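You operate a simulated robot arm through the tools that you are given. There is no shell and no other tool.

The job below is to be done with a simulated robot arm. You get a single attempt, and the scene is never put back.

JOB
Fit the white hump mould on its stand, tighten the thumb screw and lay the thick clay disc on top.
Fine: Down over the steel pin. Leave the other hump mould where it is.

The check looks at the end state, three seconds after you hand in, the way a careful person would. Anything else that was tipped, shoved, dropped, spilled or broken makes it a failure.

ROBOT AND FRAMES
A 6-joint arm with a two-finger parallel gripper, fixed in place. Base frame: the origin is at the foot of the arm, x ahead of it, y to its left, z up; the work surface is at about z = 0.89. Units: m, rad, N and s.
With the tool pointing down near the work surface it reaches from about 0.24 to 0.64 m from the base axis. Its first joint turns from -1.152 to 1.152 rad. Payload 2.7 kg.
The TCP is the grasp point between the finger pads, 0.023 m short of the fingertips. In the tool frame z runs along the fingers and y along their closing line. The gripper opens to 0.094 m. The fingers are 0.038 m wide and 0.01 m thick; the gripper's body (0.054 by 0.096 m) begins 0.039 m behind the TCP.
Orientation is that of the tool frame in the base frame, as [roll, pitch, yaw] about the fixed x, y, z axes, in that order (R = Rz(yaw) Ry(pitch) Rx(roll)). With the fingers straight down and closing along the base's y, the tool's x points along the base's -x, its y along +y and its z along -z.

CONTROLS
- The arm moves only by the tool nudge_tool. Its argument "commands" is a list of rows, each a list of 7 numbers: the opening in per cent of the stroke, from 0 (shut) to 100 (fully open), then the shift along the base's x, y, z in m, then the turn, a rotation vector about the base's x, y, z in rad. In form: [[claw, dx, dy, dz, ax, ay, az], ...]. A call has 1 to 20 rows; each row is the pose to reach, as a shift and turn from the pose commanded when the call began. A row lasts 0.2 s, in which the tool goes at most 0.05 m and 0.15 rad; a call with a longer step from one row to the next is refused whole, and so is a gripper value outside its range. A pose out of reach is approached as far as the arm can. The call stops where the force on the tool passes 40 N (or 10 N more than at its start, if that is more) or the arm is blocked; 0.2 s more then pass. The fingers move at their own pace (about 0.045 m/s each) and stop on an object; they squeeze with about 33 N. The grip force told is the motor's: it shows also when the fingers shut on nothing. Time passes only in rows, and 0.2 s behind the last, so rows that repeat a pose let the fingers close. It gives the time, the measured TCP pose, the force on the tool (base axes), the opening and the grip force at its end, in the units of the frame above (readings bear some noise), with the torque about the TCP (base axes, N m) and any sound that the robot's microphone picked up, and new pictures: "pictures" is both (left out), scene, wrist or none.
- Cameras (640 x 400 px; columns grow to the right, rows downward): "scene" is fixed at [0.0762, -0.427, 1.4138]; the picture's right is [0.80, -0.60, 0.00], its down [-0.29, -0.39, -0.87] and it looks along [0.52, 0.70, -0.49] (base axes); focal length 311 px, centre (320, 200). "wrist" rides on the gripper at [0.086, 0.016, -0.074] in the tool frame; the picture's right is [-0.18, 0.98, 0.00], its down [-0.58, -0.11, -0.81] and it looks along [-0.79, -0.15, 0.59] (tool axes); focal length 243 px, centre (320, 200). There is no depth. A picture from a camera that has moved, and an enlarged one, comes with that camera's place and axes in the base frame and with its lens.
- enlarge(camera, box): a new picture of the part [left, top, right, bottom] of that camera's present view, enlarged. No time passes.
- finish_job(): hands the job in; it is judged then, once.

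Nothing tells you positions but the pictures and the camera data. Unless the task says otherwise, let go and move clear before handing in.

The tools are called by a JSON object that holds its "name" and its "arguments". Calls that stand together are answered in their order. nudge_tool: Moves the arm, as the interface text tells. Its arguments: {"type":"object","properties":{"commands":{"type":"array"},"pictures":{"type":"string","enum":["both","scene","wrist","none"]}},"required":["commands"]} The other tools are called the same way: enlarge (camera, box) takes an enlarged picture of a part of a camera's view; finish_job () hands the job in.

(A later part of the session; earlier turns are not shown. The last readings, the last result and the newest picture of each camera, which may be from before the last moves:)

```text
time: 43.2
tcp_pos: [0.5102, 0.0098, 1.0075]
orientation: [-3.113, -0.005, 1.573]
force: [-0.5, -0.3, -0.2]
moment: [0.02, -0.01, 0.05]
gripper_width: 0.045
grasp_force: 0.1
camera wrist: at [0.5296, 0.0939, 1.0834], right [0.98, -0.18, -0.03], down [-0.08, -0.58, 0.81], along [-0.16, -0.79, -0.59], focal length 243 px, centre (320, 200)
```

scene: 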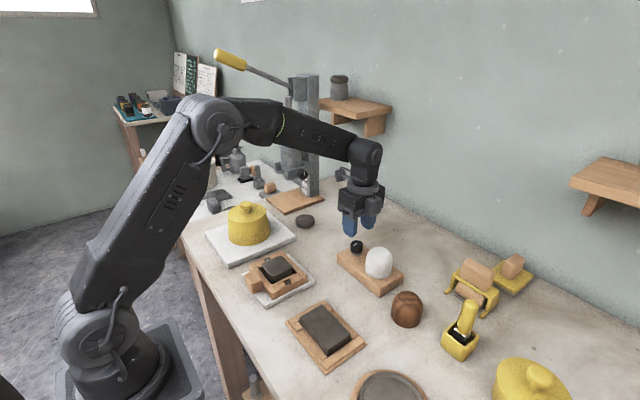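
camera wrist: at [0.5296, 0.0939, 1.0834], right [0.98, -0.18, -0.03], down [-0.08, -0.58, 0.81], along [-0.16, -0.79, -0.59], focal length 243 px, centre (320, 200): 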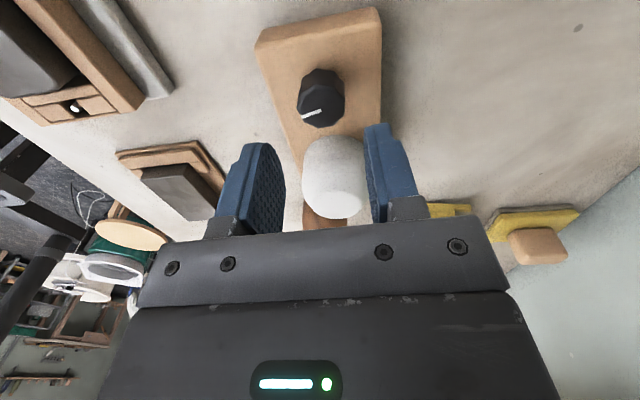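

The mark has swung clockwise from pointing -y to pointing about -x, so the screw is turning. I'll first correct the small tool tilt left from the stop, then wind the wrist further back.

{"name": "nudge_tool", "arguments": {"commands": [[48, 0, 0, 0, -0.004, -0.0286, 0], [48, 0, 0, 0, -0.004, -0.0286, 0]], "pictures": "wrist"}}

{"name": "nudge_tool", "arguments": {"commands": [[48, 0, 0, 0, 0, 0, 0.14], [48, 0, 0, 0, 0, 0, 0.28], [48, 0, 0, 0, 0, 0, 0.42], [48, 0, 0, 0, 0, 0, 0.56], [48, 0, 0, 0, 0, 0, 0.7], [48, 0, 0, 0, 0, 0, 0.84], [48, 0, 0, 0, 0, 0, 0.98], [48, 0, 0, 0, 0, 0, 1.12], [48, 0, 0, 0, 0, 0, 1.26], [48, 0, 0, 0, 0, 0, 1.4], [48, 0, 0, 0, 0, 0, 1.54], [48, 0, 0, 0, 0, 0, 1.54]]}}

```text
time: 43.8
tcp_pos: [0.512, 0.0087, 1.0079]
orientation: [-3.141, 0.001, 1.572]
force: [-0.7, -0.4, -0.9]
moment: [0.02, 0.01, 0.02]
gripper_width: 0.0455
grasp_force: 0.1
camera wrist: at [0.5282, 0.094, 1.0827], right [0.98, -0.18, 0.0], down [-0.11, -0.58, 0.81], along [-0.15, -0.79, -0.59], focal length 243 px, centre (320, 200)
```

wrist: 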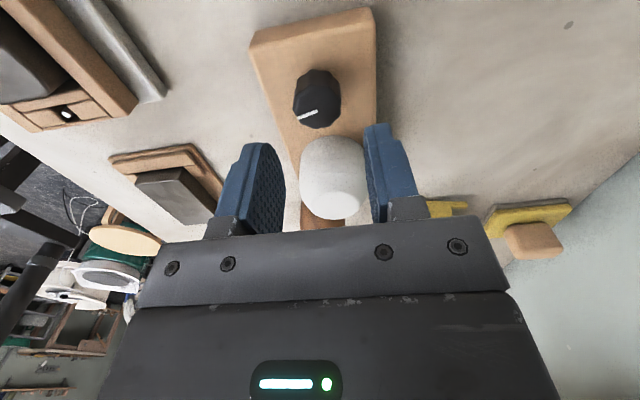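

```text
time: 46.4
tcp_pos: [0.512, 0.009, 1.0098]
orientation: [-3.139, 0.0, 3.114]
force: [-0.6, 0.4, -0.5]
moment: [0.01, 0.02, 0.02]
gripper_width: 0.0454
grasp_force: 0.0
camera wrist: at [0.4254, 0.0255, 1.0836], right [0.21, 0.98, 0.0], down [0.58, -0.12, 0.81], along [0.79, -0.17, -0.59], focal length 243 px, centre (320, 200)
```

scene: 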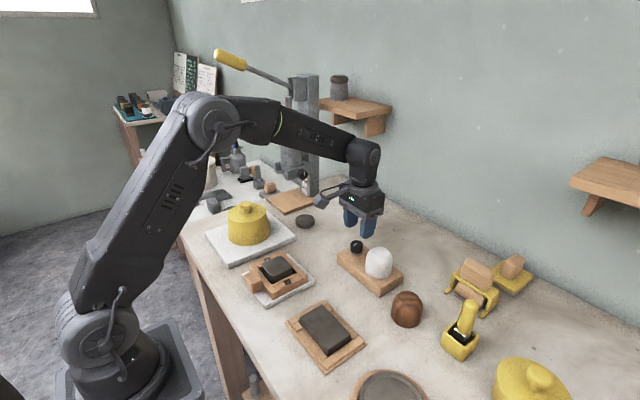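
wrist: 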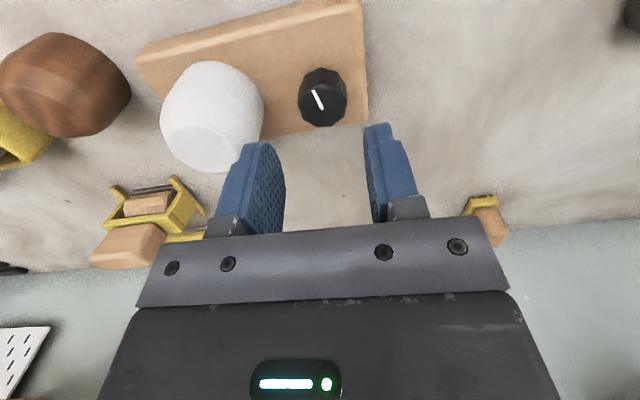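

{"name": "nudge_tool", "arguments": {"commands": [[48, 0, 0, 0, 0, 0, 0.14], [48, 0, 0, 0, 0, 0, 0.28], [48, 0, 0, 0, 0, 0, 0.42], [48, 0, 0, 0, 0, 0, 0.56], [48, 0, 0, 0, 0, 0, 0.7], [48, 0, 0, 0, 0, 0, 0.84], [48, 0, 0, 0, 0, 0, 0.98], [48, 0, 0, 0, 0, 0, 1.12], [48, 0, 0, 0, 0, 0, 1.26], [48, 0, 0, 0, 0, 0, 1.4], [48, 0, 0, 0, 0, 0, 1.5], [48, 0, 0, 0, 0, 0, 1.5]]}}

```text
time: 49.0
tcp_pos: [0.511, 0.0079, 1.0093]
orientation: [-3.139, 0.001, -1.67]
force: [-0.4, -0.1, 0.8]
moment: [0.0, -0.01, -0.03]
gripper_width: 0.0451
grasp_force: 0.1
camera wrist: at [0.4868, -0.0768, 1.0836], right [-0.96, 0.28, 0.0], down [0.16, 0.57, 0.81], along [0.23, 0.77, -0.59], focal length 243 px, centre (320, 200)
```

scene: 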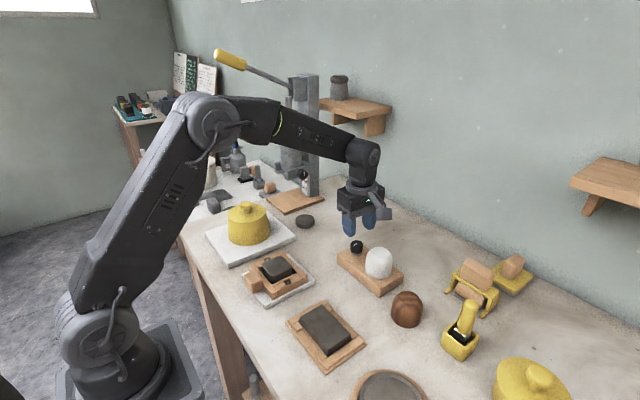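
wrist: 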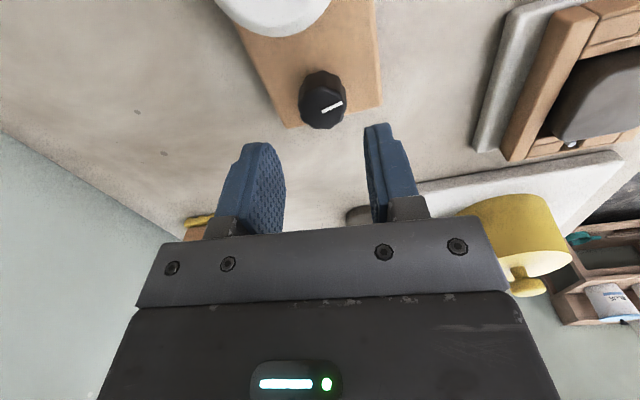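

{"name": "nudge_tool", "arguments": {"commands": [[48, 0, 0, 0, 0, 0, 0.14], [48, 0, 0, 0, 0, 0, 0.28], [48, 0, 0, 0, 0, 0, 0.42], [48, 0, 0, 0, 0, 0, 0.56], [48, 0, 0, 0, 0, 0, 0.7], [48, 0, 0, 0, 0, 0, 0.84], [48, 0, 0, 0, 0, 0, 0.98], [48, 0, 0, 0, 0, 0, 1.12], [48, 0, 0, 0, 0, 0, 1.26], [48, 0, 0, 0, 0, 0, 1.3], [48, 0, 0, 0, 0, 0, 1.3]]}}

{"name": "enlarge", "arguments": {"camera": "wrist", "box": [260, 40, 380, 150]}}

```text
time: 51.4
tcp_pos: [0.5112, 0.0098, 1.0087]
orientation: [-3.141, 0.0, -0.369]
force: [-0.3, 0.2, -0.1]
moment: [-0.01, 0.01, -0.02]
gripper_width: 0.0453
grasp_force: 0.0
camera wrist: at [0.5865, -0.0389, 1.0841], right [-0.53, -0.85, 0.0], down [-0.5, 0.31, 0.81], along [-0.68, 0.43, -0.59], focal length 243 px, centre (320, 200)
```

scene: 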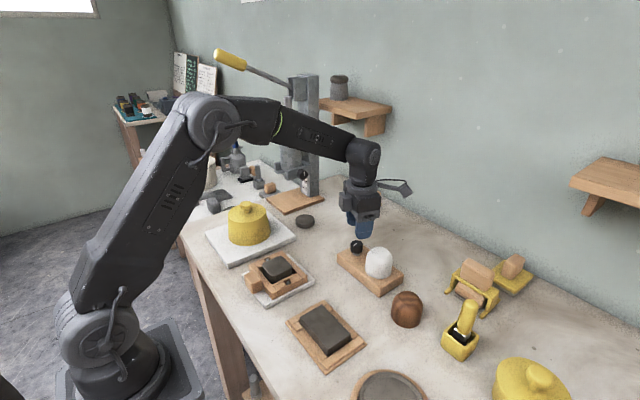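
wrist: 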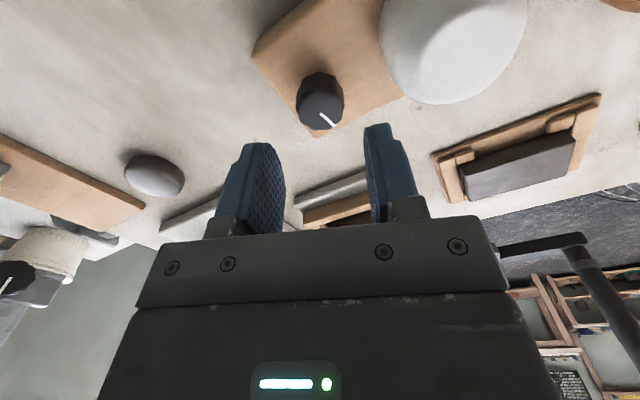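

```text
3.64 times, centred on (320, 95) of wrist
camera zoom: at [0.5865, -0.0389, 1.0841], right [-0.53, -0.85, 0.0], down [-0.5, 0.31, 0.81], along [-0.68, 0.43, -0.59], focal length 882 px, centre (320, 582)
```

zoom: 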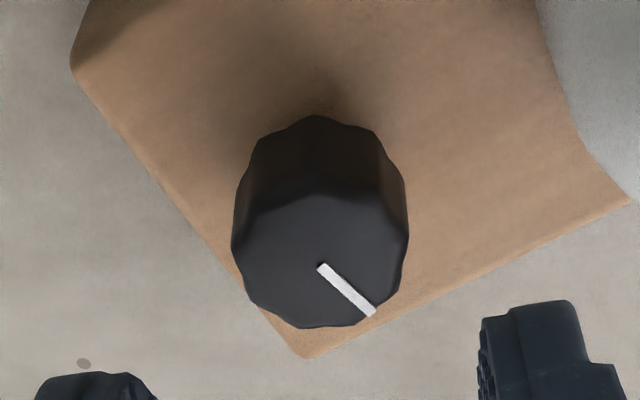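

The wrist can be wound back nearly a full turn. I'll back off slightly so that neither finger points at the mould, then descend on the knob again.

{"name": "nudge_tool", "arguments": {"commands": [[48, -0.0017, 0.001, 0, 0, 0, -0.14], [48, -0.0017, 0.001, 0, 0, 0, -0.28], [48, -0.0017, 0.001, 0, 0, 0, -0.42], [48, -0.0017, 0.001, 0, 0, 0, -0.53], [48, -0.0017, 0.001, -0.015, 0, 0, -0.53], [48, -0.0017, 0.001, -0.03, 0, 0, -0.53], [48, -0.0017, 0.001, -0.03, 0, 0, -0.53]], "pictures": "wrist"}}

{"name": "enlarge", "arguments": {"camera": "wrist", "box": [240, 40, 400, 190]}}

```text
time: 53.0
tcp_pos: [0.5084, 0.0095, 0.9799]
orientation: [-3.139, -0.001, -0.902]
force: [0.8, -0.9, -0.6]
moment: [-0.02, -0.01, -0.04]
gripper_width: 0.0449
grasp_force: 0.1
camera wrist: at [0.5496, -0.0698, 1.0545], right [-0.89, -0.46, 0.0], down [-0.28, 0.52, 0.81], along [-0.37, 0.71, -0.59], focal length 243 px, centre (320, 200)
```

wrist: 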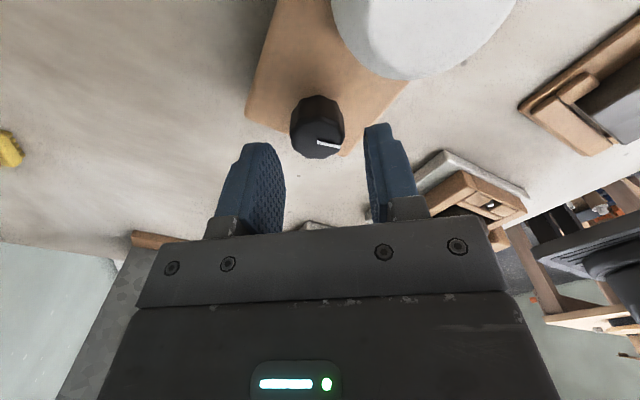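

```text
2.67 times, centred on (320, 115) of wrist
camera zoom: at [0.5496, -0.0698, 1.0545], right [-0.89, -0.46, 0.0], down [-0.28, 0.52, 0.81], along [-0.37, 0.71, -0.59], focal length 647 px, centre (320, 427)
```

zoom: 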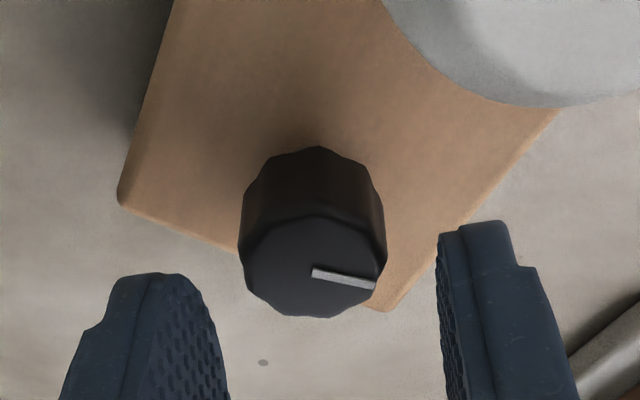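

{"name": "nudge_tool", "arguments": {"commands": [[48, 0.0015, 0.0004, 0, 0, 0, 0], [48, 0.0015, 0.0004, -0.015, 0, 0, 0], [48, 0.0015, 0.0004, -0.03, 0, 0, 0], [48, 0.0015, 0.0004, -0.03, 0, 0, 0]], "pictures": "wrist"}}

{"name": "enlarge", "arguments": {"camera": "wrist", "box": [200, 60, 440, 240]}}

```text
time: 54.0
tcp_pos: [0.5112, 0.013, 0.9497]
orientation: [-3.141, -0.001, -0.904]
force: [0.6, 0.5, -0.9]
moment: [0.03, -0.02, 0.01]
gripper_width: 0.0453
grasp_force: 0.1
camera wrist: at [0.5528, -0.0668, 1.0234], right [-0.89, -0.47, 0.0], down [-0.28, 0.52, 0.81], along [-0.37, 0.71, -0.59], focal length 243 px, centre (320, 200)
```

wrist: 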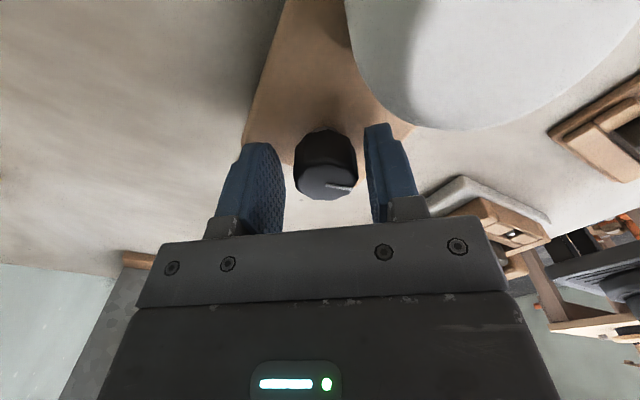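

```text
2.22 times, centred on (320, 150) of wrist
camera zoom: at [0.5528, -0.0668, 1.0234], right [-0.89, -0.47, 0.0], down [-0.28, 0.52, 0.81], along [-0.37, 0.71, -0.59], focal length 539 px, centre (320, 311)
```

zoom: 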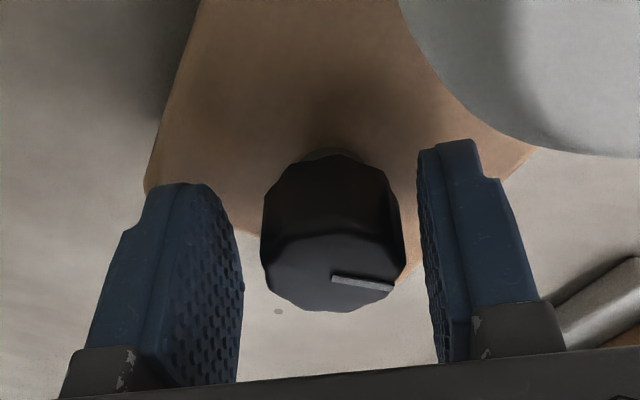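

{"name": "nudge_tool", "arguments": {"commands": [[48, -0.001, -0.001, 0, 0, 0, 0], [48, -0.002, -0.0018, 0, 0, 0, 0], [48, -0.002, -0.0018, 0, 0, 0, 0]], "pictures": "wrist"}}

{"name": "enlarge", "arguments": {"camera": "wrist", "box": [200, 60, 440, 240]}}

```text
time: 54.8
tcp_pos: [0.5102, 0.0109, 0.9486]
orientation: [-3.138, 0.0, -0.902]
force: [-0.2, 0.4, -0.2]
moment: [0.04, -0.04, 0.05]
gripper_width: 0.0452
grasp_force: 0.0
camera wrist: at [0.5512, -0.0692, 1.0235], right [-0.89, -0.47, 0.0], down [-0.28, 0.52, 0.81], along [-0.37, 0.71, -0.59], focal length 243 px, centre (320, 200)
```

wrist: 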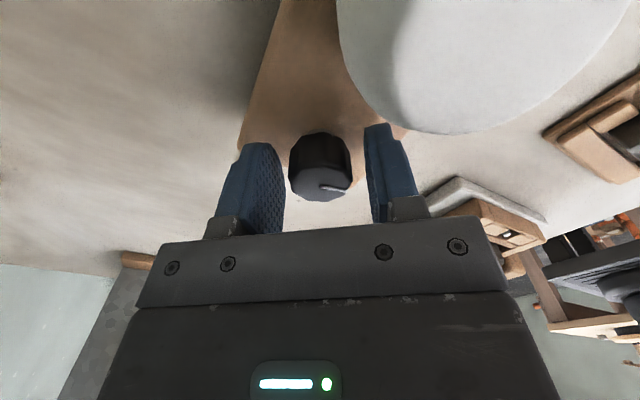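

```text
2.22 times, centred on (320, 150) of wrist
camera zoom: at [0.5512, -0.0692, 1.0235], right [-0.89, -0.47, 0.0], down [-0.28, 0.52, 0.81], along [-0.37, 0.71, -0.59], focal length 539 px, centre (320, 311)
```

zoom: 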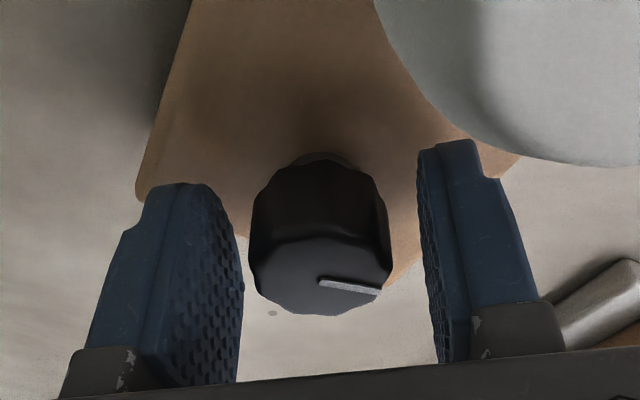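

The knob is centred again. I'll close and turn clockwise in stages, relieving the side force as I go.

{"name": "nudge_tool", "arguments": {"commands": [[20, 0, 0, 0, 0, 0, 0], [20, 0, 0, 0, 0, 0, 0], [20, 0, 0, 0, 0, 0, 0], [20, 0, 0, 0, 0, 0, -0.1], [20, 0, 0, 0, 0, 0, -0.2], [20, 0, 0, 0, 0, 0, -0.3], [20, 0, 0, 0, 0, 0, -0.4], [20, 0, 0, 0, 0, 0, -0.4]], "pictures": "wrist"}}

```text
time: 56.6
tcp_pos: [0.5095, 0.0096, 0.9498]
orientation: [-3.138, -0.001, -1.302]
force: [17.2, 16.1, -6.2]
moment: [-0.73, 0.18, 0.28]
gripper_width: 0.0293
grasp_force: 44.8
camera wrist: at [0.5174, -0.079, 1.0235], right [-1.0, -0.08, -0.01], down [-0.05, 0.59, 0.81], along [-0.06, 0.8, -0.59], focal length 243 px, centre (320, 200)
```

wrist: 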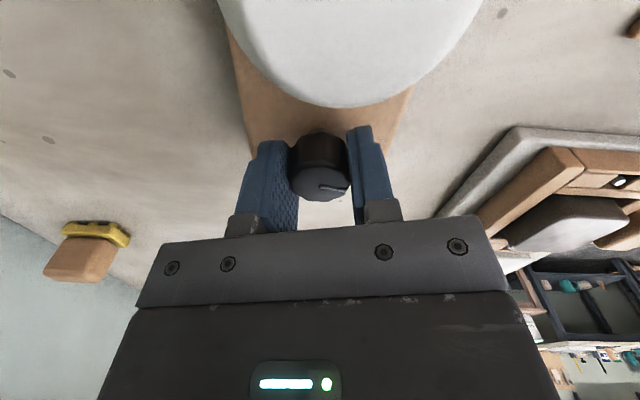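

{"name": "nudge_tool", "arguments": {"commands": [[20, 0.0006, 0.0006, 0, 0, 0, 0], [20, 0.001, 0.001, -0.0003, 0, 0, 0]], "pictures": "none"}}

```text
time: 57.2
tcp_pos: [0.5098, 0.0102, 0.9482]
orientation: [-3.137, 0.001, -1.3]
force: [11.6, 14.2, -1.9]
moment: [0.14, -0.11, 0.31]
gripper_width: 0.0292
grasp_force: 45.3
```

{"name": "nudge_tool", "arguments": {"commands": [[20, 0.0006, 0.0007, 0, 0, 0, 0], [20, 0.001, 0.0012, 0, 0, 0, 0]], "pictures": "wrist"}}

{"name": "enlarge", "arguments": {"camera": "scene", "box": [335, 215, 415, 285]}}

{"name": "enlarge", "arguments": {"camera": "wrist", "box": [200, 60, 440, 240]}}

```text
time: 57.8
tcp_pos: [0.51, 0.0111, 0.9495]
orientation: [3.141, -0.001, -1.303]
force: [-1.3, -0.1, 8.5]
moment: [1.07, -0.08, 0.21]
gripper_width: 0.0292
grasp_force: 44.9
camera wrist: at [0.5177, -0.0788, 1.0236], right [-1.0, -0.08, 0.0], down [-0.05, 0.59, 0.81], along [-0.07, 0.8, -0.59], focal length 243 px, centre (320, 200)
```

wrist: 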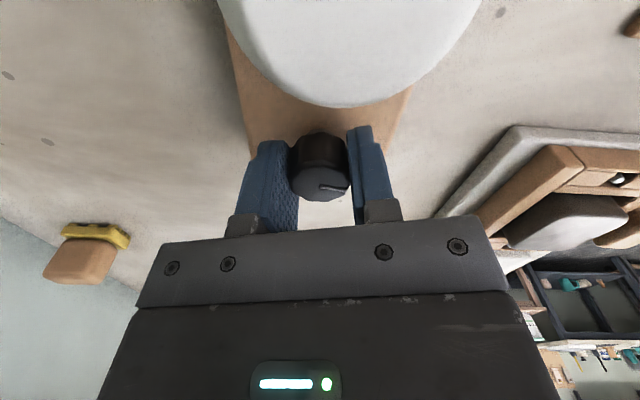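

```text
5.71 times, centred on (375, 250) of scene
camera zoom: at [0.076, -0.427, 1.4138], right [0.8, -0.6, 0.0], down [-0.29, -0.39, -0.87], along [0.52, 0.7, -0.49], focal length 1779 px, centre (6, -86)
```

zoom: 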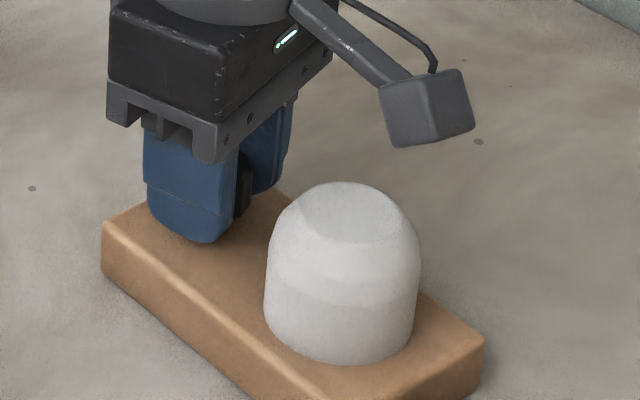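

```text
2.22 times, centred on (320, 150) of wrist
camera zoom: at [0.5177, -0.0788, 1.0236], right [-1.0, -0.08, 0.0], down [-0.05, 0.59, 0.81], along [-0.07, 0.8, -0.59], focal length 539 px, centre (320, 311)
```

zoom: 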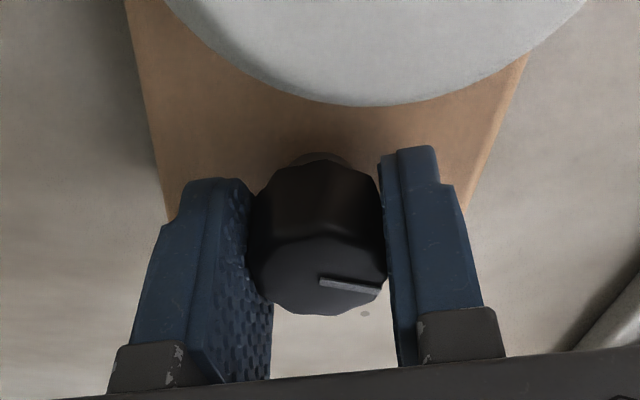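

There is now a resisting torque of about 0.2–0.3 N·m, which suggests the screw is starting to bite. I'll keep turning in small stages.

{"name": "nudge_tool", "arguments": {"commands": [[20, 0, 0, 0.0003, 0, 0, -0.06], [20, 0, 0, 0.0005, 0, 0, -0.12], [20, 0, 0, 0.0005, 0, 0, -0.18], [20, 0, 0, 0.0005, 0, 0, -0.18]], "pictures": "none"}}

```text
time: 58.8
tcp_pos: [0.5106, 0.0104, 0.9491]
orientation: [3.139, 0.0, -1.484]
force: [-16.8, -8.3, 6.2]
moment: [-0.16, -0.11, 0.47]
gripper_width: 0.0298
grasp_force: 44.5
```

{"name": "nudge_tool", "arguments": {"commands": [[20, -0.0006, -0.0003, 0, 0, 0, 0], [20, -0.001, -0.0005, 0, 0, 0, 0]], "pictures": "wrist"}}

{"name": "enlarge", "arguments": {"camera": "wrist", "box": [200, 60, 440, 240]}}

```text
time: 59.4
tcp_pos: [0.5089, 0.0101, 0.949]
orientation: [-3.139, 0.0, -1.482]
force: [-6.9, -9.2, 0.3]
moment: [-0.37, 0.75, 0.18]
gripper_width: 0.0299
grasp_force: 45.3
camera wrist: at [0.5018, -0.0786, 1.023], right [-1.0, 0.1, 0.0], down [0.06, 0.59, 0.81], along [0.08, 0.8, -0.59], focal length 243 px, centre (320, 200)
```

wrist: 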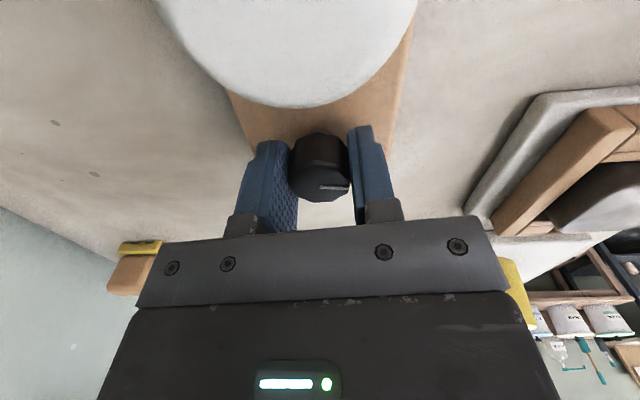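

```text
2.22 times, centred on (320, 150) of wrist
camera zoom: at [0.5018, -0.0786, 1.023], right [-1.0, 0.1, 0.0], down [0.06, 0.59, 0.81], along [0.08, 0.8, -0.59], focal length 539 px, centre (320, 311)
```

zoom: 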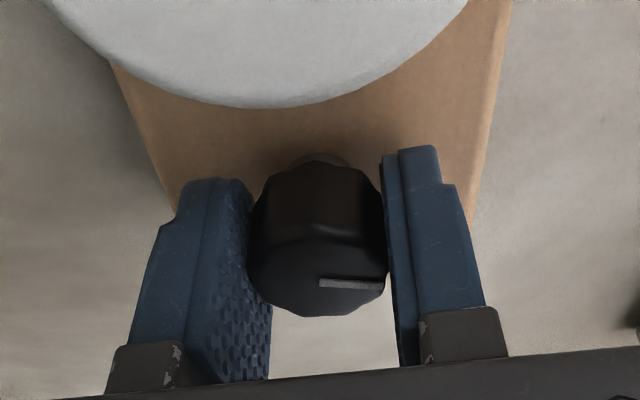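

The mark is holding at the same world direction, about 167°, while the fingers slip around the knob. The screw has therefore turned about 100° and stopped hard. One more small turn will confirm it.

{"name": "nudge_tool", "arguments": {"commands": [[20, -0.0005, -0.0006, 0, 0, 0, -0.06], [20, -0.0006, -0.0008, 0, 0, 0, -0.12], [20, -0.0006, -0.0008, 0, 0, 0, -0.18], [20, -0.0006, -0.0008, 0, 0, 0, -0.18]]}}

{"name": "enlarge", "arguments": {"camera": "wrist", "box": [200, 60, 440, 240]}}

{"name": "enlarge", "arguments": {"camera": "scene", "box": [335, 215, 415, 285]}}

```text
time: 60.4
tcp_pos: [0.5104, 0.0106, 0.9481]
orientation: [-3.14, 0.001, -1.662]
force: [2.3, 5.2, -13.4]
moment: [0.22, -0.11, 0.07]
gripper_width: 0.0298
grasp_force: 44.7
camera wrist: at [0.4863, -0.0759, 1.0231], right [-0.96, 0.27, 0.0], down [0.16, 0.57, 0.81], along [0.22, 0.78, -0.59], focal length 243 px, centre (320, 200)
```

scene: 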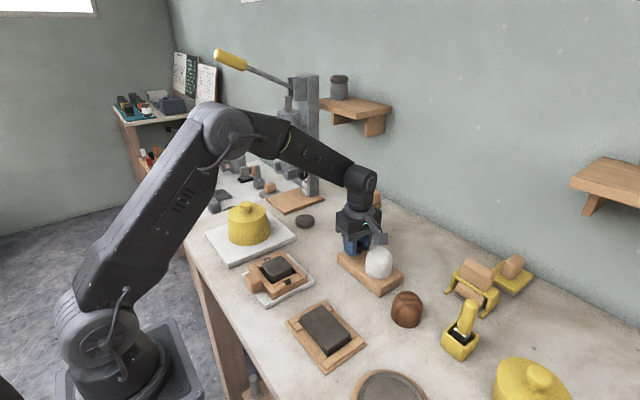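
wrist: 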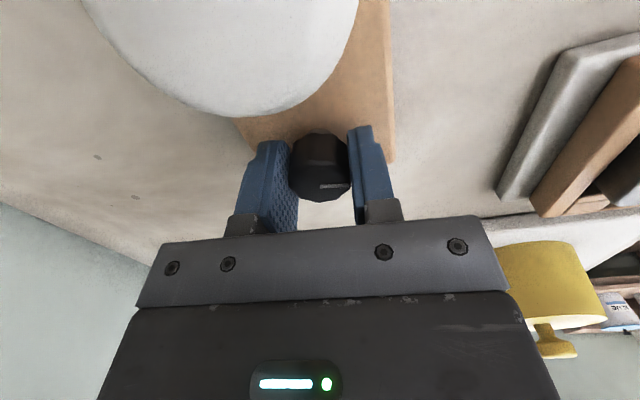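

```text
2.22 times, centred on (320, 150) of wrist
camera zoom: at [0.4863, -0.0759, 1.0231], right [-0.96, 0.27, 0.0], down [0.16, 0.57, 0.81], along [0.22, 0.78, -0.59], focal length 539 px, centre (320, 311)
```

zoom: 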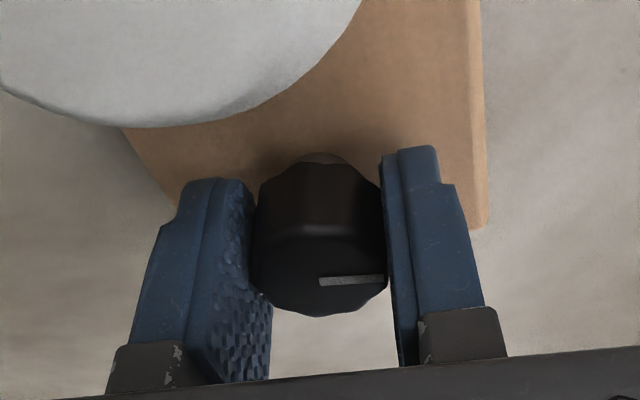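

```text
5.71 times, centred on (375, 250) of scene
camera zoom: at [0.0765, -0.4268, 1.4139], right [0.8, -0.6, 0.0], down [-0.29, -0.39, -0.87], along [0.52, 0.7, -0.49], focal length 1779 px, centre (6, -86)
```

zoom: 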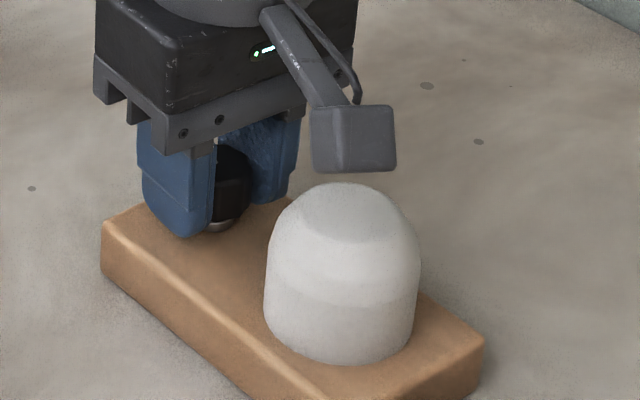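

The knob stayed put through another 0.18 rad, so it is against its stop and tight. I'll release, lift straight up and inspect.

{"name": "nudge_tool", "arguments": {"commands": [[48, 0, 0, 0, 0, 0, 0], [48, 0, 0, 0, 0, 0, 0], [48, 0, 0, 0.02, 0, 0, 0], [48, 0, 0, 0.06, 0, 0, 0], [48, 0, 0, 0.1, 0, 0, 0], [48, 0, 0, 0.1, 0, 0, 0]]}}

{"name": "enlarge", "arguments": {"camera": "scene", "box": [335, 215, 415, 285]}}

{"name": "enlarge", "arguments": {"camera": "wrist", "box": [240, 0, 400, 120]}}

```text
time: 61.8
tcp_pos: [0.5119, 0.0087, 1.0531]
orientation: [-3.137, 0.0, -1.661]
force: [0.0, 0.1, 0.2]
moment: [0.01, -0.02, -0.01]
gripper_width: 0.0451
grasp_force: 0.2
camera wrist: at [0.4882, -0.0772, 1.1278], right [-0.96, 0.27, 0.0], down [0.16, 0.57, 0.81], along [0.22, 0.78, -0.59], focal length 243 px, centre (320, 200)
```

scene: 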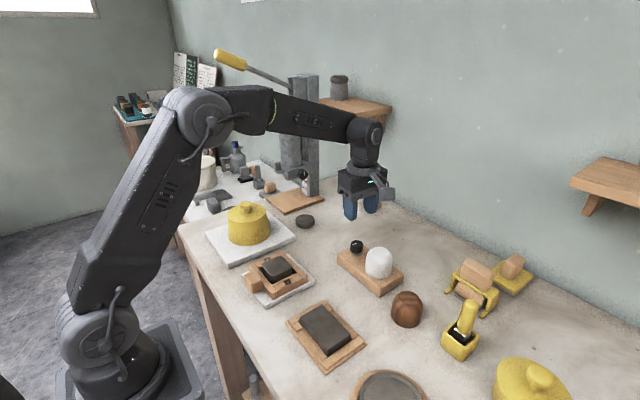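
wrist: 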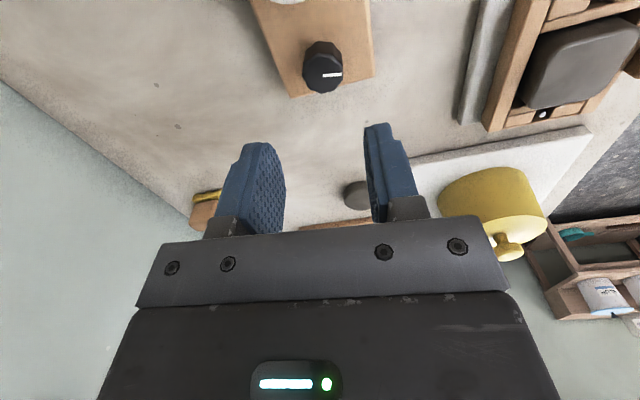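

```text
5.71 times, centred on (375, 250) of scene
camera zoom: at [0.0762, -0.427, 1.4138], right [0.8, -0.6, 0.0], down [-0.29, -0.39, -0.87], along [0.52, 0.7, -0.49], focal length 1779 px, centre (6, -86)
```

zoom: 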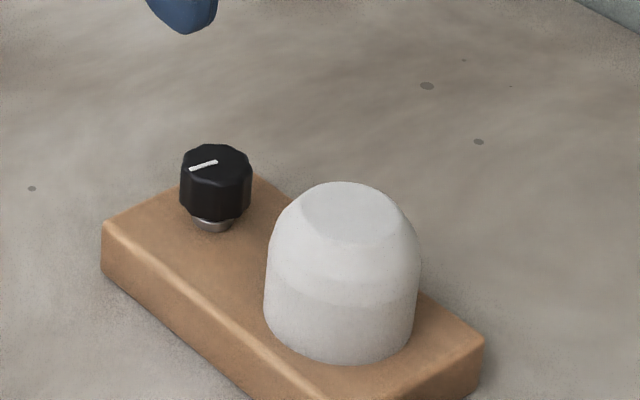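

```text
3.33 times, centred on (320, 60) of wrist
camera zoom: at [0.4882, -0.0772, 1.1278], right [-0.96, 0.27, 0.0], down [0.16, 0.57, 0.81], along [0.22, 0.78, -0.59], focal length 809 px, centre (320, 667)
```

zoom: 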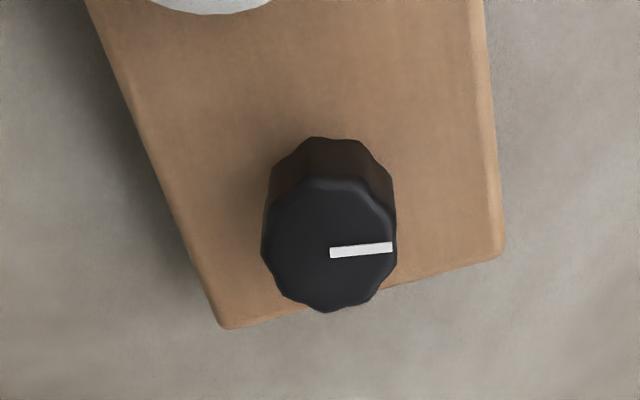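

The stand and mould haven't moved, and the mark shows about 100° of clockwise turn. Now I'll turn the tool back and go above the clay disc to measure it.

{"name": "nudge_tool", "arguments": {"commands": [[80, 0, 0.01, 0.01, 0, 0, -0.14], [80, 0, 0.02, 0.01, 0, 0, -0.28], [80, 0, 0.03, 0.01, 0, 0, -0.42], [80, 0, 0.04, 0.01, 0, 0, -0.56], [80, 0, 0.06, 0.01, 0, 0, -0.7], [80, 0, 0.08, 0.01, 0, 0, -0.84], [80, 0, 0.1, 0.01, 0, 0, -0.98], [80, 0, 0.12, 0.01, 0, 0, -1.12], [80, 0, 0.14, 0.01, 0, 0, -1.26], [80, -0.002, 0.17, 0.01, 0, 0, -1.4], [80, -0.004, 0.2, 0.0, 0, 0, -1.48], [80, -0.004, 0.21, -0.02, 0, 0, -1.48], [80, -0.004, 0.21, -0.02, 0, 0, -1.48]]}}

{"name": "enlarge", "arguments": {"camera": "wrist", "box": [240, 0, 400, 120]}}

{"name": "enlarge", "arguments": {"camera": "scene", "box": [260, 160, 380, 250]}}

```text
time: 64.6
tcp_pos: [0.5043, 0.2199, 1.0265]
orientation: [-3.141, 0.001, 3.139]
force: [0.5, 0.2, -0.4]
moment: [0.03, 0.0, 0.05]
gripper_width: 0.0752
grasp_force: 0.1
camera wrist: at [0.4182, 0.2352, 1.1012], right [0.18, 0.98, 0.0], down [0.58, -0.11, 0.81], along [0.79, -0.15, -0.59], focal length 243 px, centre (320, 200)
```

scene: 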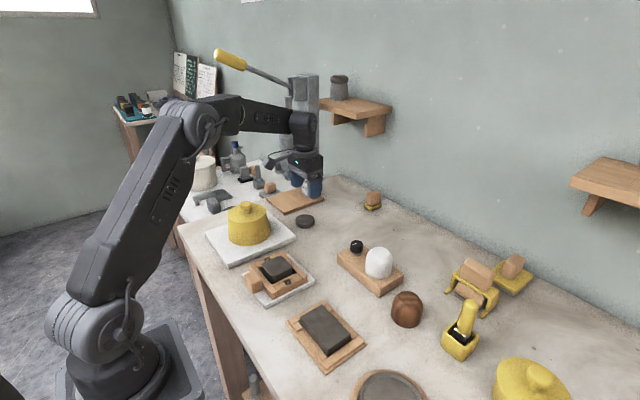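
wrist: 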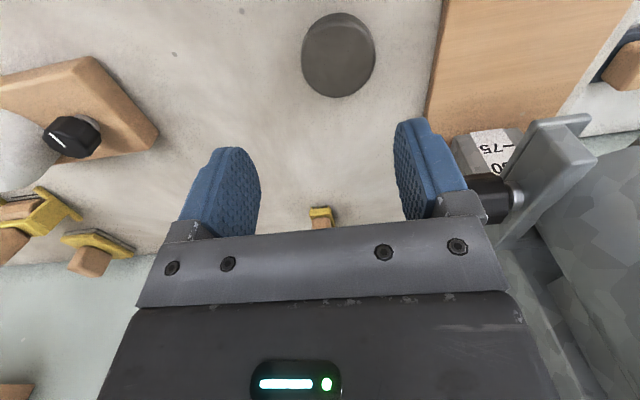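

```text
3.33 times, centred on (320, 60) of wrist
camera zoom: at [0.4182, 0.2352, 1.1012], right [0.18, 0.98, 0.0], down [0.58, -0.11, 0.81], along [0.79, -0.15, -0.59], focal length 809 px, centre (320, 667)
```

zoom: 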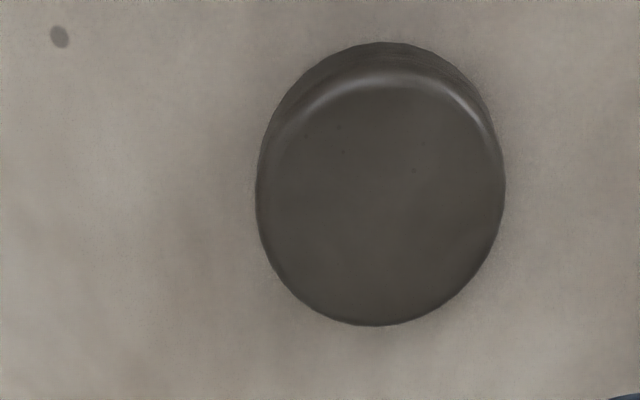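

```text
4.44 times, centred on (320, 205) of scene
camera zoom: at [0.0762, -0.427, 1.4138], right [0.8, -0.6, 0.0], down [-0.29, -0.39, -0.87], along [0.52, 0.7, -0.49], focal length 1384 px, centre (320, 178)
```

zoom: 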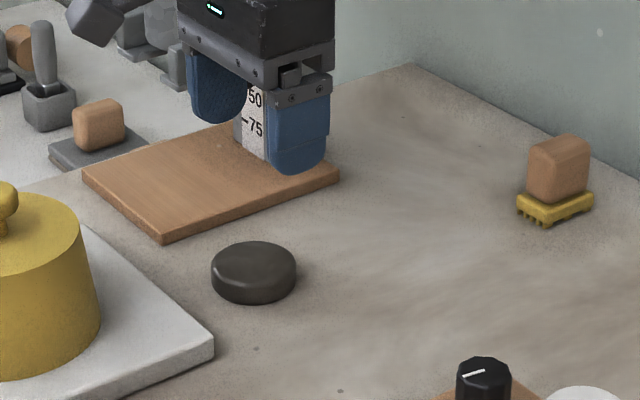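

The disc is at about (0.505, 0.233) and 57 mm across, and the press parts are well clear of the gripper. I'll centre over it and come down part way, then recheck.

{"name": "nudge_tool", "arguments": {"commands": [[80, 0.001, 0.0135, 0, 0, 0, 0], [80, 0.001, 0.0135, -0.03, 0, 0, 0], [80, 0.001, 0.0135, -0.065, 0, 0, 0], [80, 0.001, 0.0135, -0.085, 0, 0, 0], [80, 0.001, 0.0135, -0.085, 0, 0, 0]]}}

{"name": "enlarge", "arguments": {"camera": "wrist", "box": [180, 40, 460, 240]}}

{"name": "enlarge", "arguments": {"camera": "scene", "box": [260, 160, 380, 250]}}

```text
time: 65.8
tcp_pos: [0.5074, 0.2337, 0.9422]
orientation: [-3.141, 0.0, 3.141]
force: [0.2, 0.4, -0.4]
moment: [0.03, -0.03, 0.01]
gripper_width: 0.0754
grasp_force: 0.1
camera wrist: at [0.4218, 0.2488, 1.0163], right [0.18, 0.98, 0.0], down [0.58, -0.11, 0.81], along [0.79, -0.15, -0.59], focal length 243 px, centre (320, 200)
```

scene: 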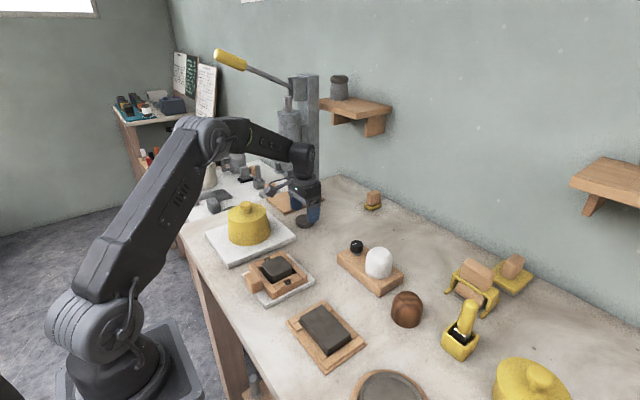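
wrist: 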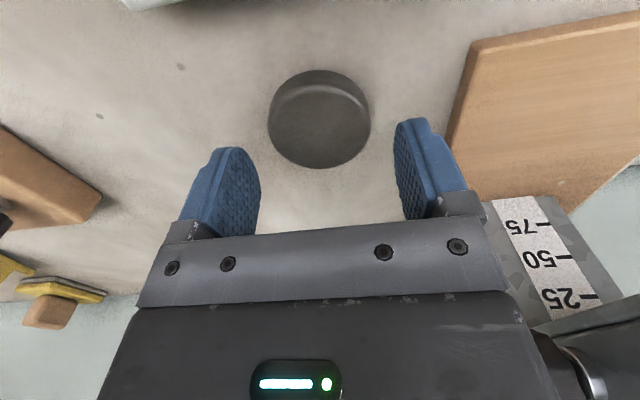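

```text
2.00 times, centred on (320, 140) of wrist
camera zoom: at [0.4218, 0.2488, 1.0163], right [0.18, 0.98, 0.0], down [0.58, -0.11, 0.81], along [0.79, -0.15, -0.59], focal length 485 px, centre (320, 320)
```

zoom: 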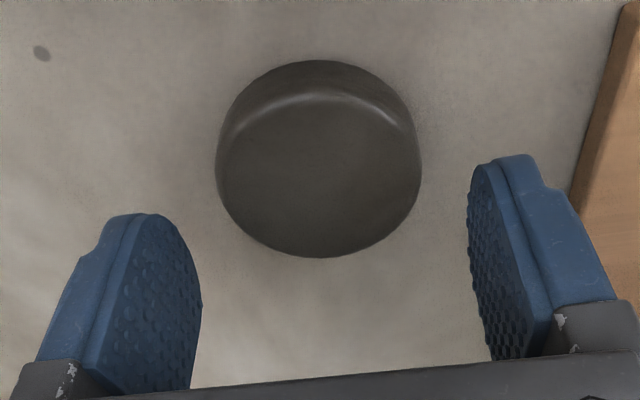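

```text
4.44 times, centred on (320, 205) of scene
camera zoom: at [0.0762, -0.427, 1.4138], right [0.8, -0.6, 0.0], down [-0.29, -0.39, -0.87], along [0.52, 0.7, -0.49], focal length 1384 px, centre (320, 178)
```

zoom: 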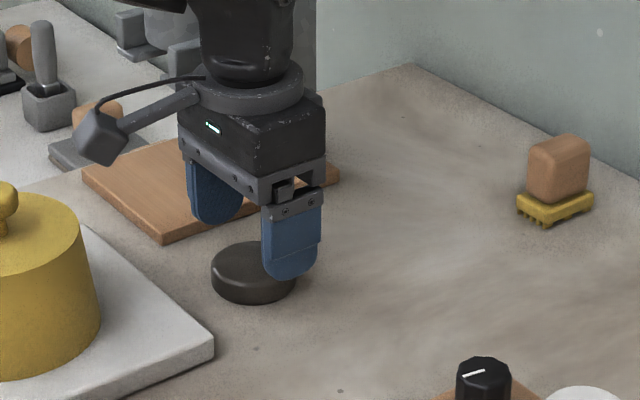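

{"name": "nudge_tool", "arguments": {"commands": [[80, -0.003, 0, 0, 0, 0, 0], [80, -0.003, 0, -0.012, 0, 0, 0], [80, -0.003, 0, -0.022, 0, 0, 0], [80, -0.003, 0, -0.0255, 0, 0, 0], [80, -0.003, 0, -0.0255, 0, 0, 0]]}}

{"name": "enlarge", "arguments": {"camera": "wrist", "box": [180, 40, 460, 240]}}

{"name": "enlarge", "arguments": {"camera": "scene", "box": [280, 180, 350, 240]}}

```text
time: 67.0
tcp_pos: [0.504, 0.2316, 0.9179]
orientation: [-3.141, -0.001, 3.14]
force: [-0.7, 0.7, 0.2]
moment: [-0.01, 0.02, 0.01]
gripper_width: 0.0751
grasp_force: 0.1
camera wrist: at [0.4178, 0.2477, 0.9923], right [0.18, 0.98, 0.0], down [0.58, -0.11, 0.81], along [0.79, -0.15, -0.59], focal length 243 px, centre (320, 200)
```

scene: 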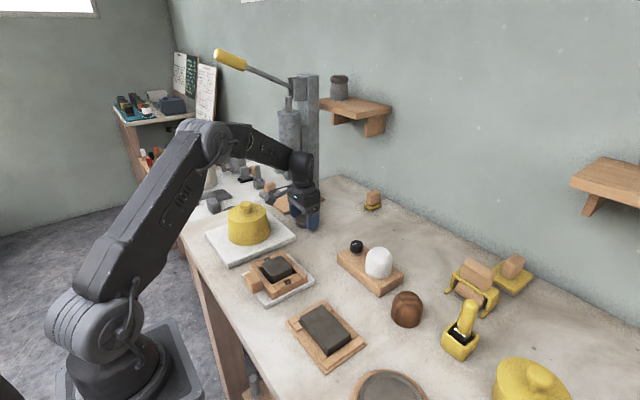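
wrist: 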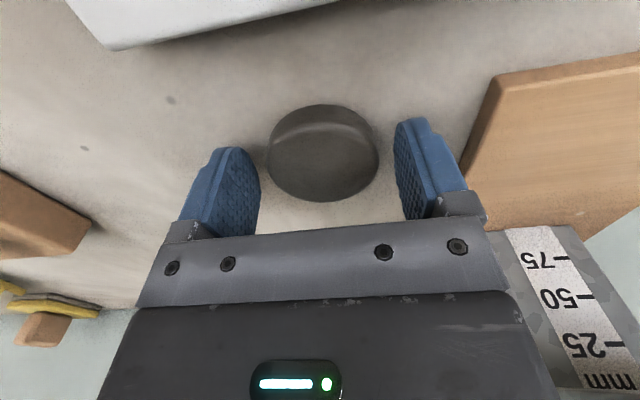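

```text
2.00 times, centred on (320, 140) of wrist
camera zoom: at [0.4178, 0.2477, 0.9923], right [0.18, 0.98, 0.0], down [0.58, -0.11, 0.81], along [0.79, -0.15, -0.59], focal length 485 px, centre (320, 320)
```

zoom: 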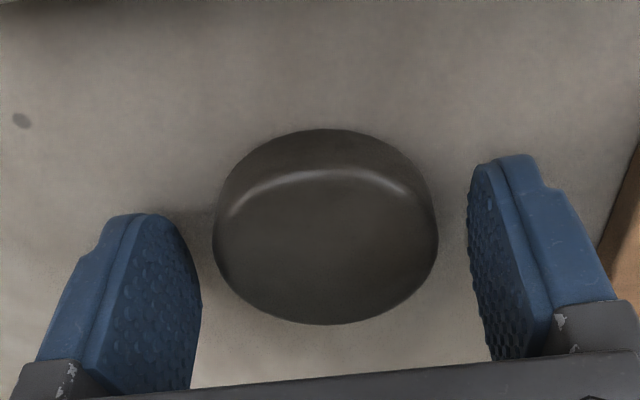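

```text
6.67 times, centred on (315, 210) of scene
camera zoom: at [0.0762, -0.427, 1.4138], right [0.8, -0.6, 0.0], down [-0.29, -0.39, -0.87], along [0.52, 0.7, -0.49], focal length 2075 px, centre (353, 133)
```

zoom: 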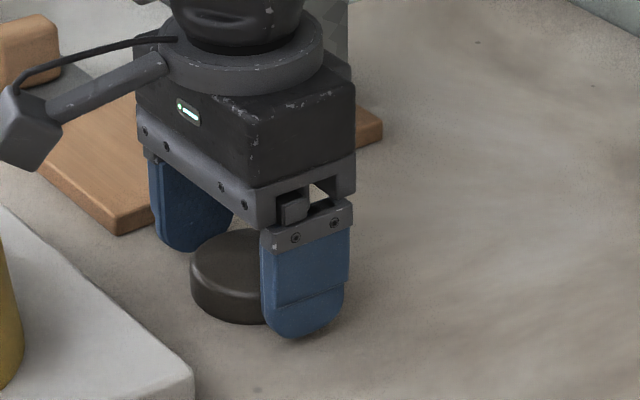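

{"name": "nudge_tool", "arguments": {"commands": [[80, 0.0015, 0.0008, -0.001, 0, 0, 0], [80, 0.0015, 0.0008, -0.002, 0, 0, 0], [80, 0.0015, 0.0008, -0.002, 0, 0, 0]], "pictures": "wrist"}}

{"name": "enlarge", "arguments": {"camera": "wrist", "box": [180, 40, 460, 240]}}

```text
time: 67.8
tcp_pos: [0.5051, 0.2326, 0.917]
orientation: [-3.14, 0.0, -3.141]
force: [0.0, 0.4, 0.7]
moment: [-0.01, 0.0, 0.0]
gripper_width: 0.0752
grasp_force: 0.0
camera wrist: at [0.4186, 0.2484, 0.9907], right [0.18, 0.98, 0.0], down [0.58, -0.11, 0.81], along [0.79, -0.15, -0.59], focal length 243 px, centre (320, 200)
```

wrist: 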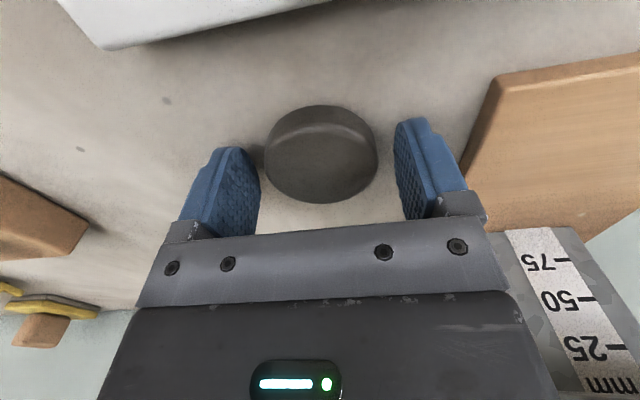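

```text
2.00 times, centred on (320, 140) of wrist
camera zoom: at [0.4186, 0.2484, 0.9907], right [0.18, 0.98, 0.0], down [0.58, -0.11, 0.81], along [0.79, -0.15, -0.59], focal length 485 px, centre (320, 320)
```

zoom: 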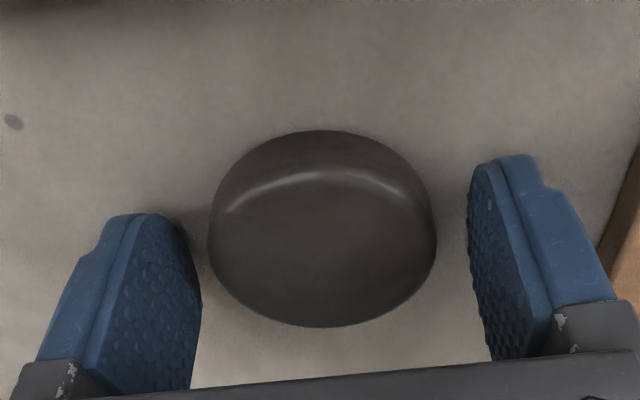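

The disc is centred between the pads, with the fingertips a few millimetres above the table. I'll close on it.

{"name": "nudge_tool", "arguments": {"commands": [[60, 0.0005, 0, 0, 0, 0, 0], [40, 0.0005, 0, 0, 0, 0, 0], [40, 0.0005, 0, 0, 0, 0, 0], [40, 0.0005, 0, 0, 0, 0, 0]], "pictures": "wrist"}}

{"name": "enlarge", "arguments": {"camera": "wrist", "box": [180, 40, 460, 240]}}

```text
time: 68.8
tcp_pos: [0.506, 0.2331, 0.9163]
orientation: [-3.14, 0.0, -3.14]
force: [0.0, -0.1, 1.3]
moment: [-0.03, 0.04, 0.02]
gripper_width: 0.0562
grasp_force: 33.0
camera wrist: at [0.4194, 0.2487, 0.9911], right [0.18, 0.98, 0.0], down [0.58, -0.11, 0.81], along [0.79, -0.15, -0.59], focal length 243 px, centre (320, 200)
```

wrist: 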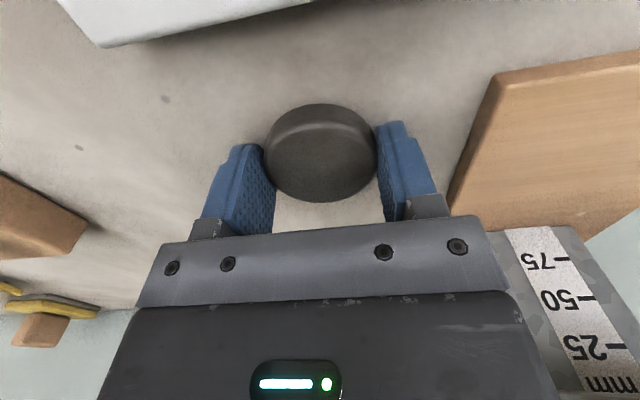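

```text
2.00 times, centred on (320, 140) of wrist
camera zoom: at [0.4194, 0.2487, 0.9911], right [0.18, 0.98, 0.0], down [0.58, -0.11, 0.81], along [0.79, -0.15, -0.59], focal length 485 px, centre (320, 320)
```

zoom: 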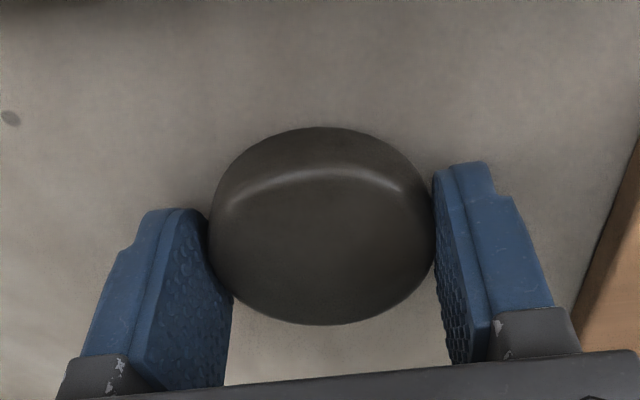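

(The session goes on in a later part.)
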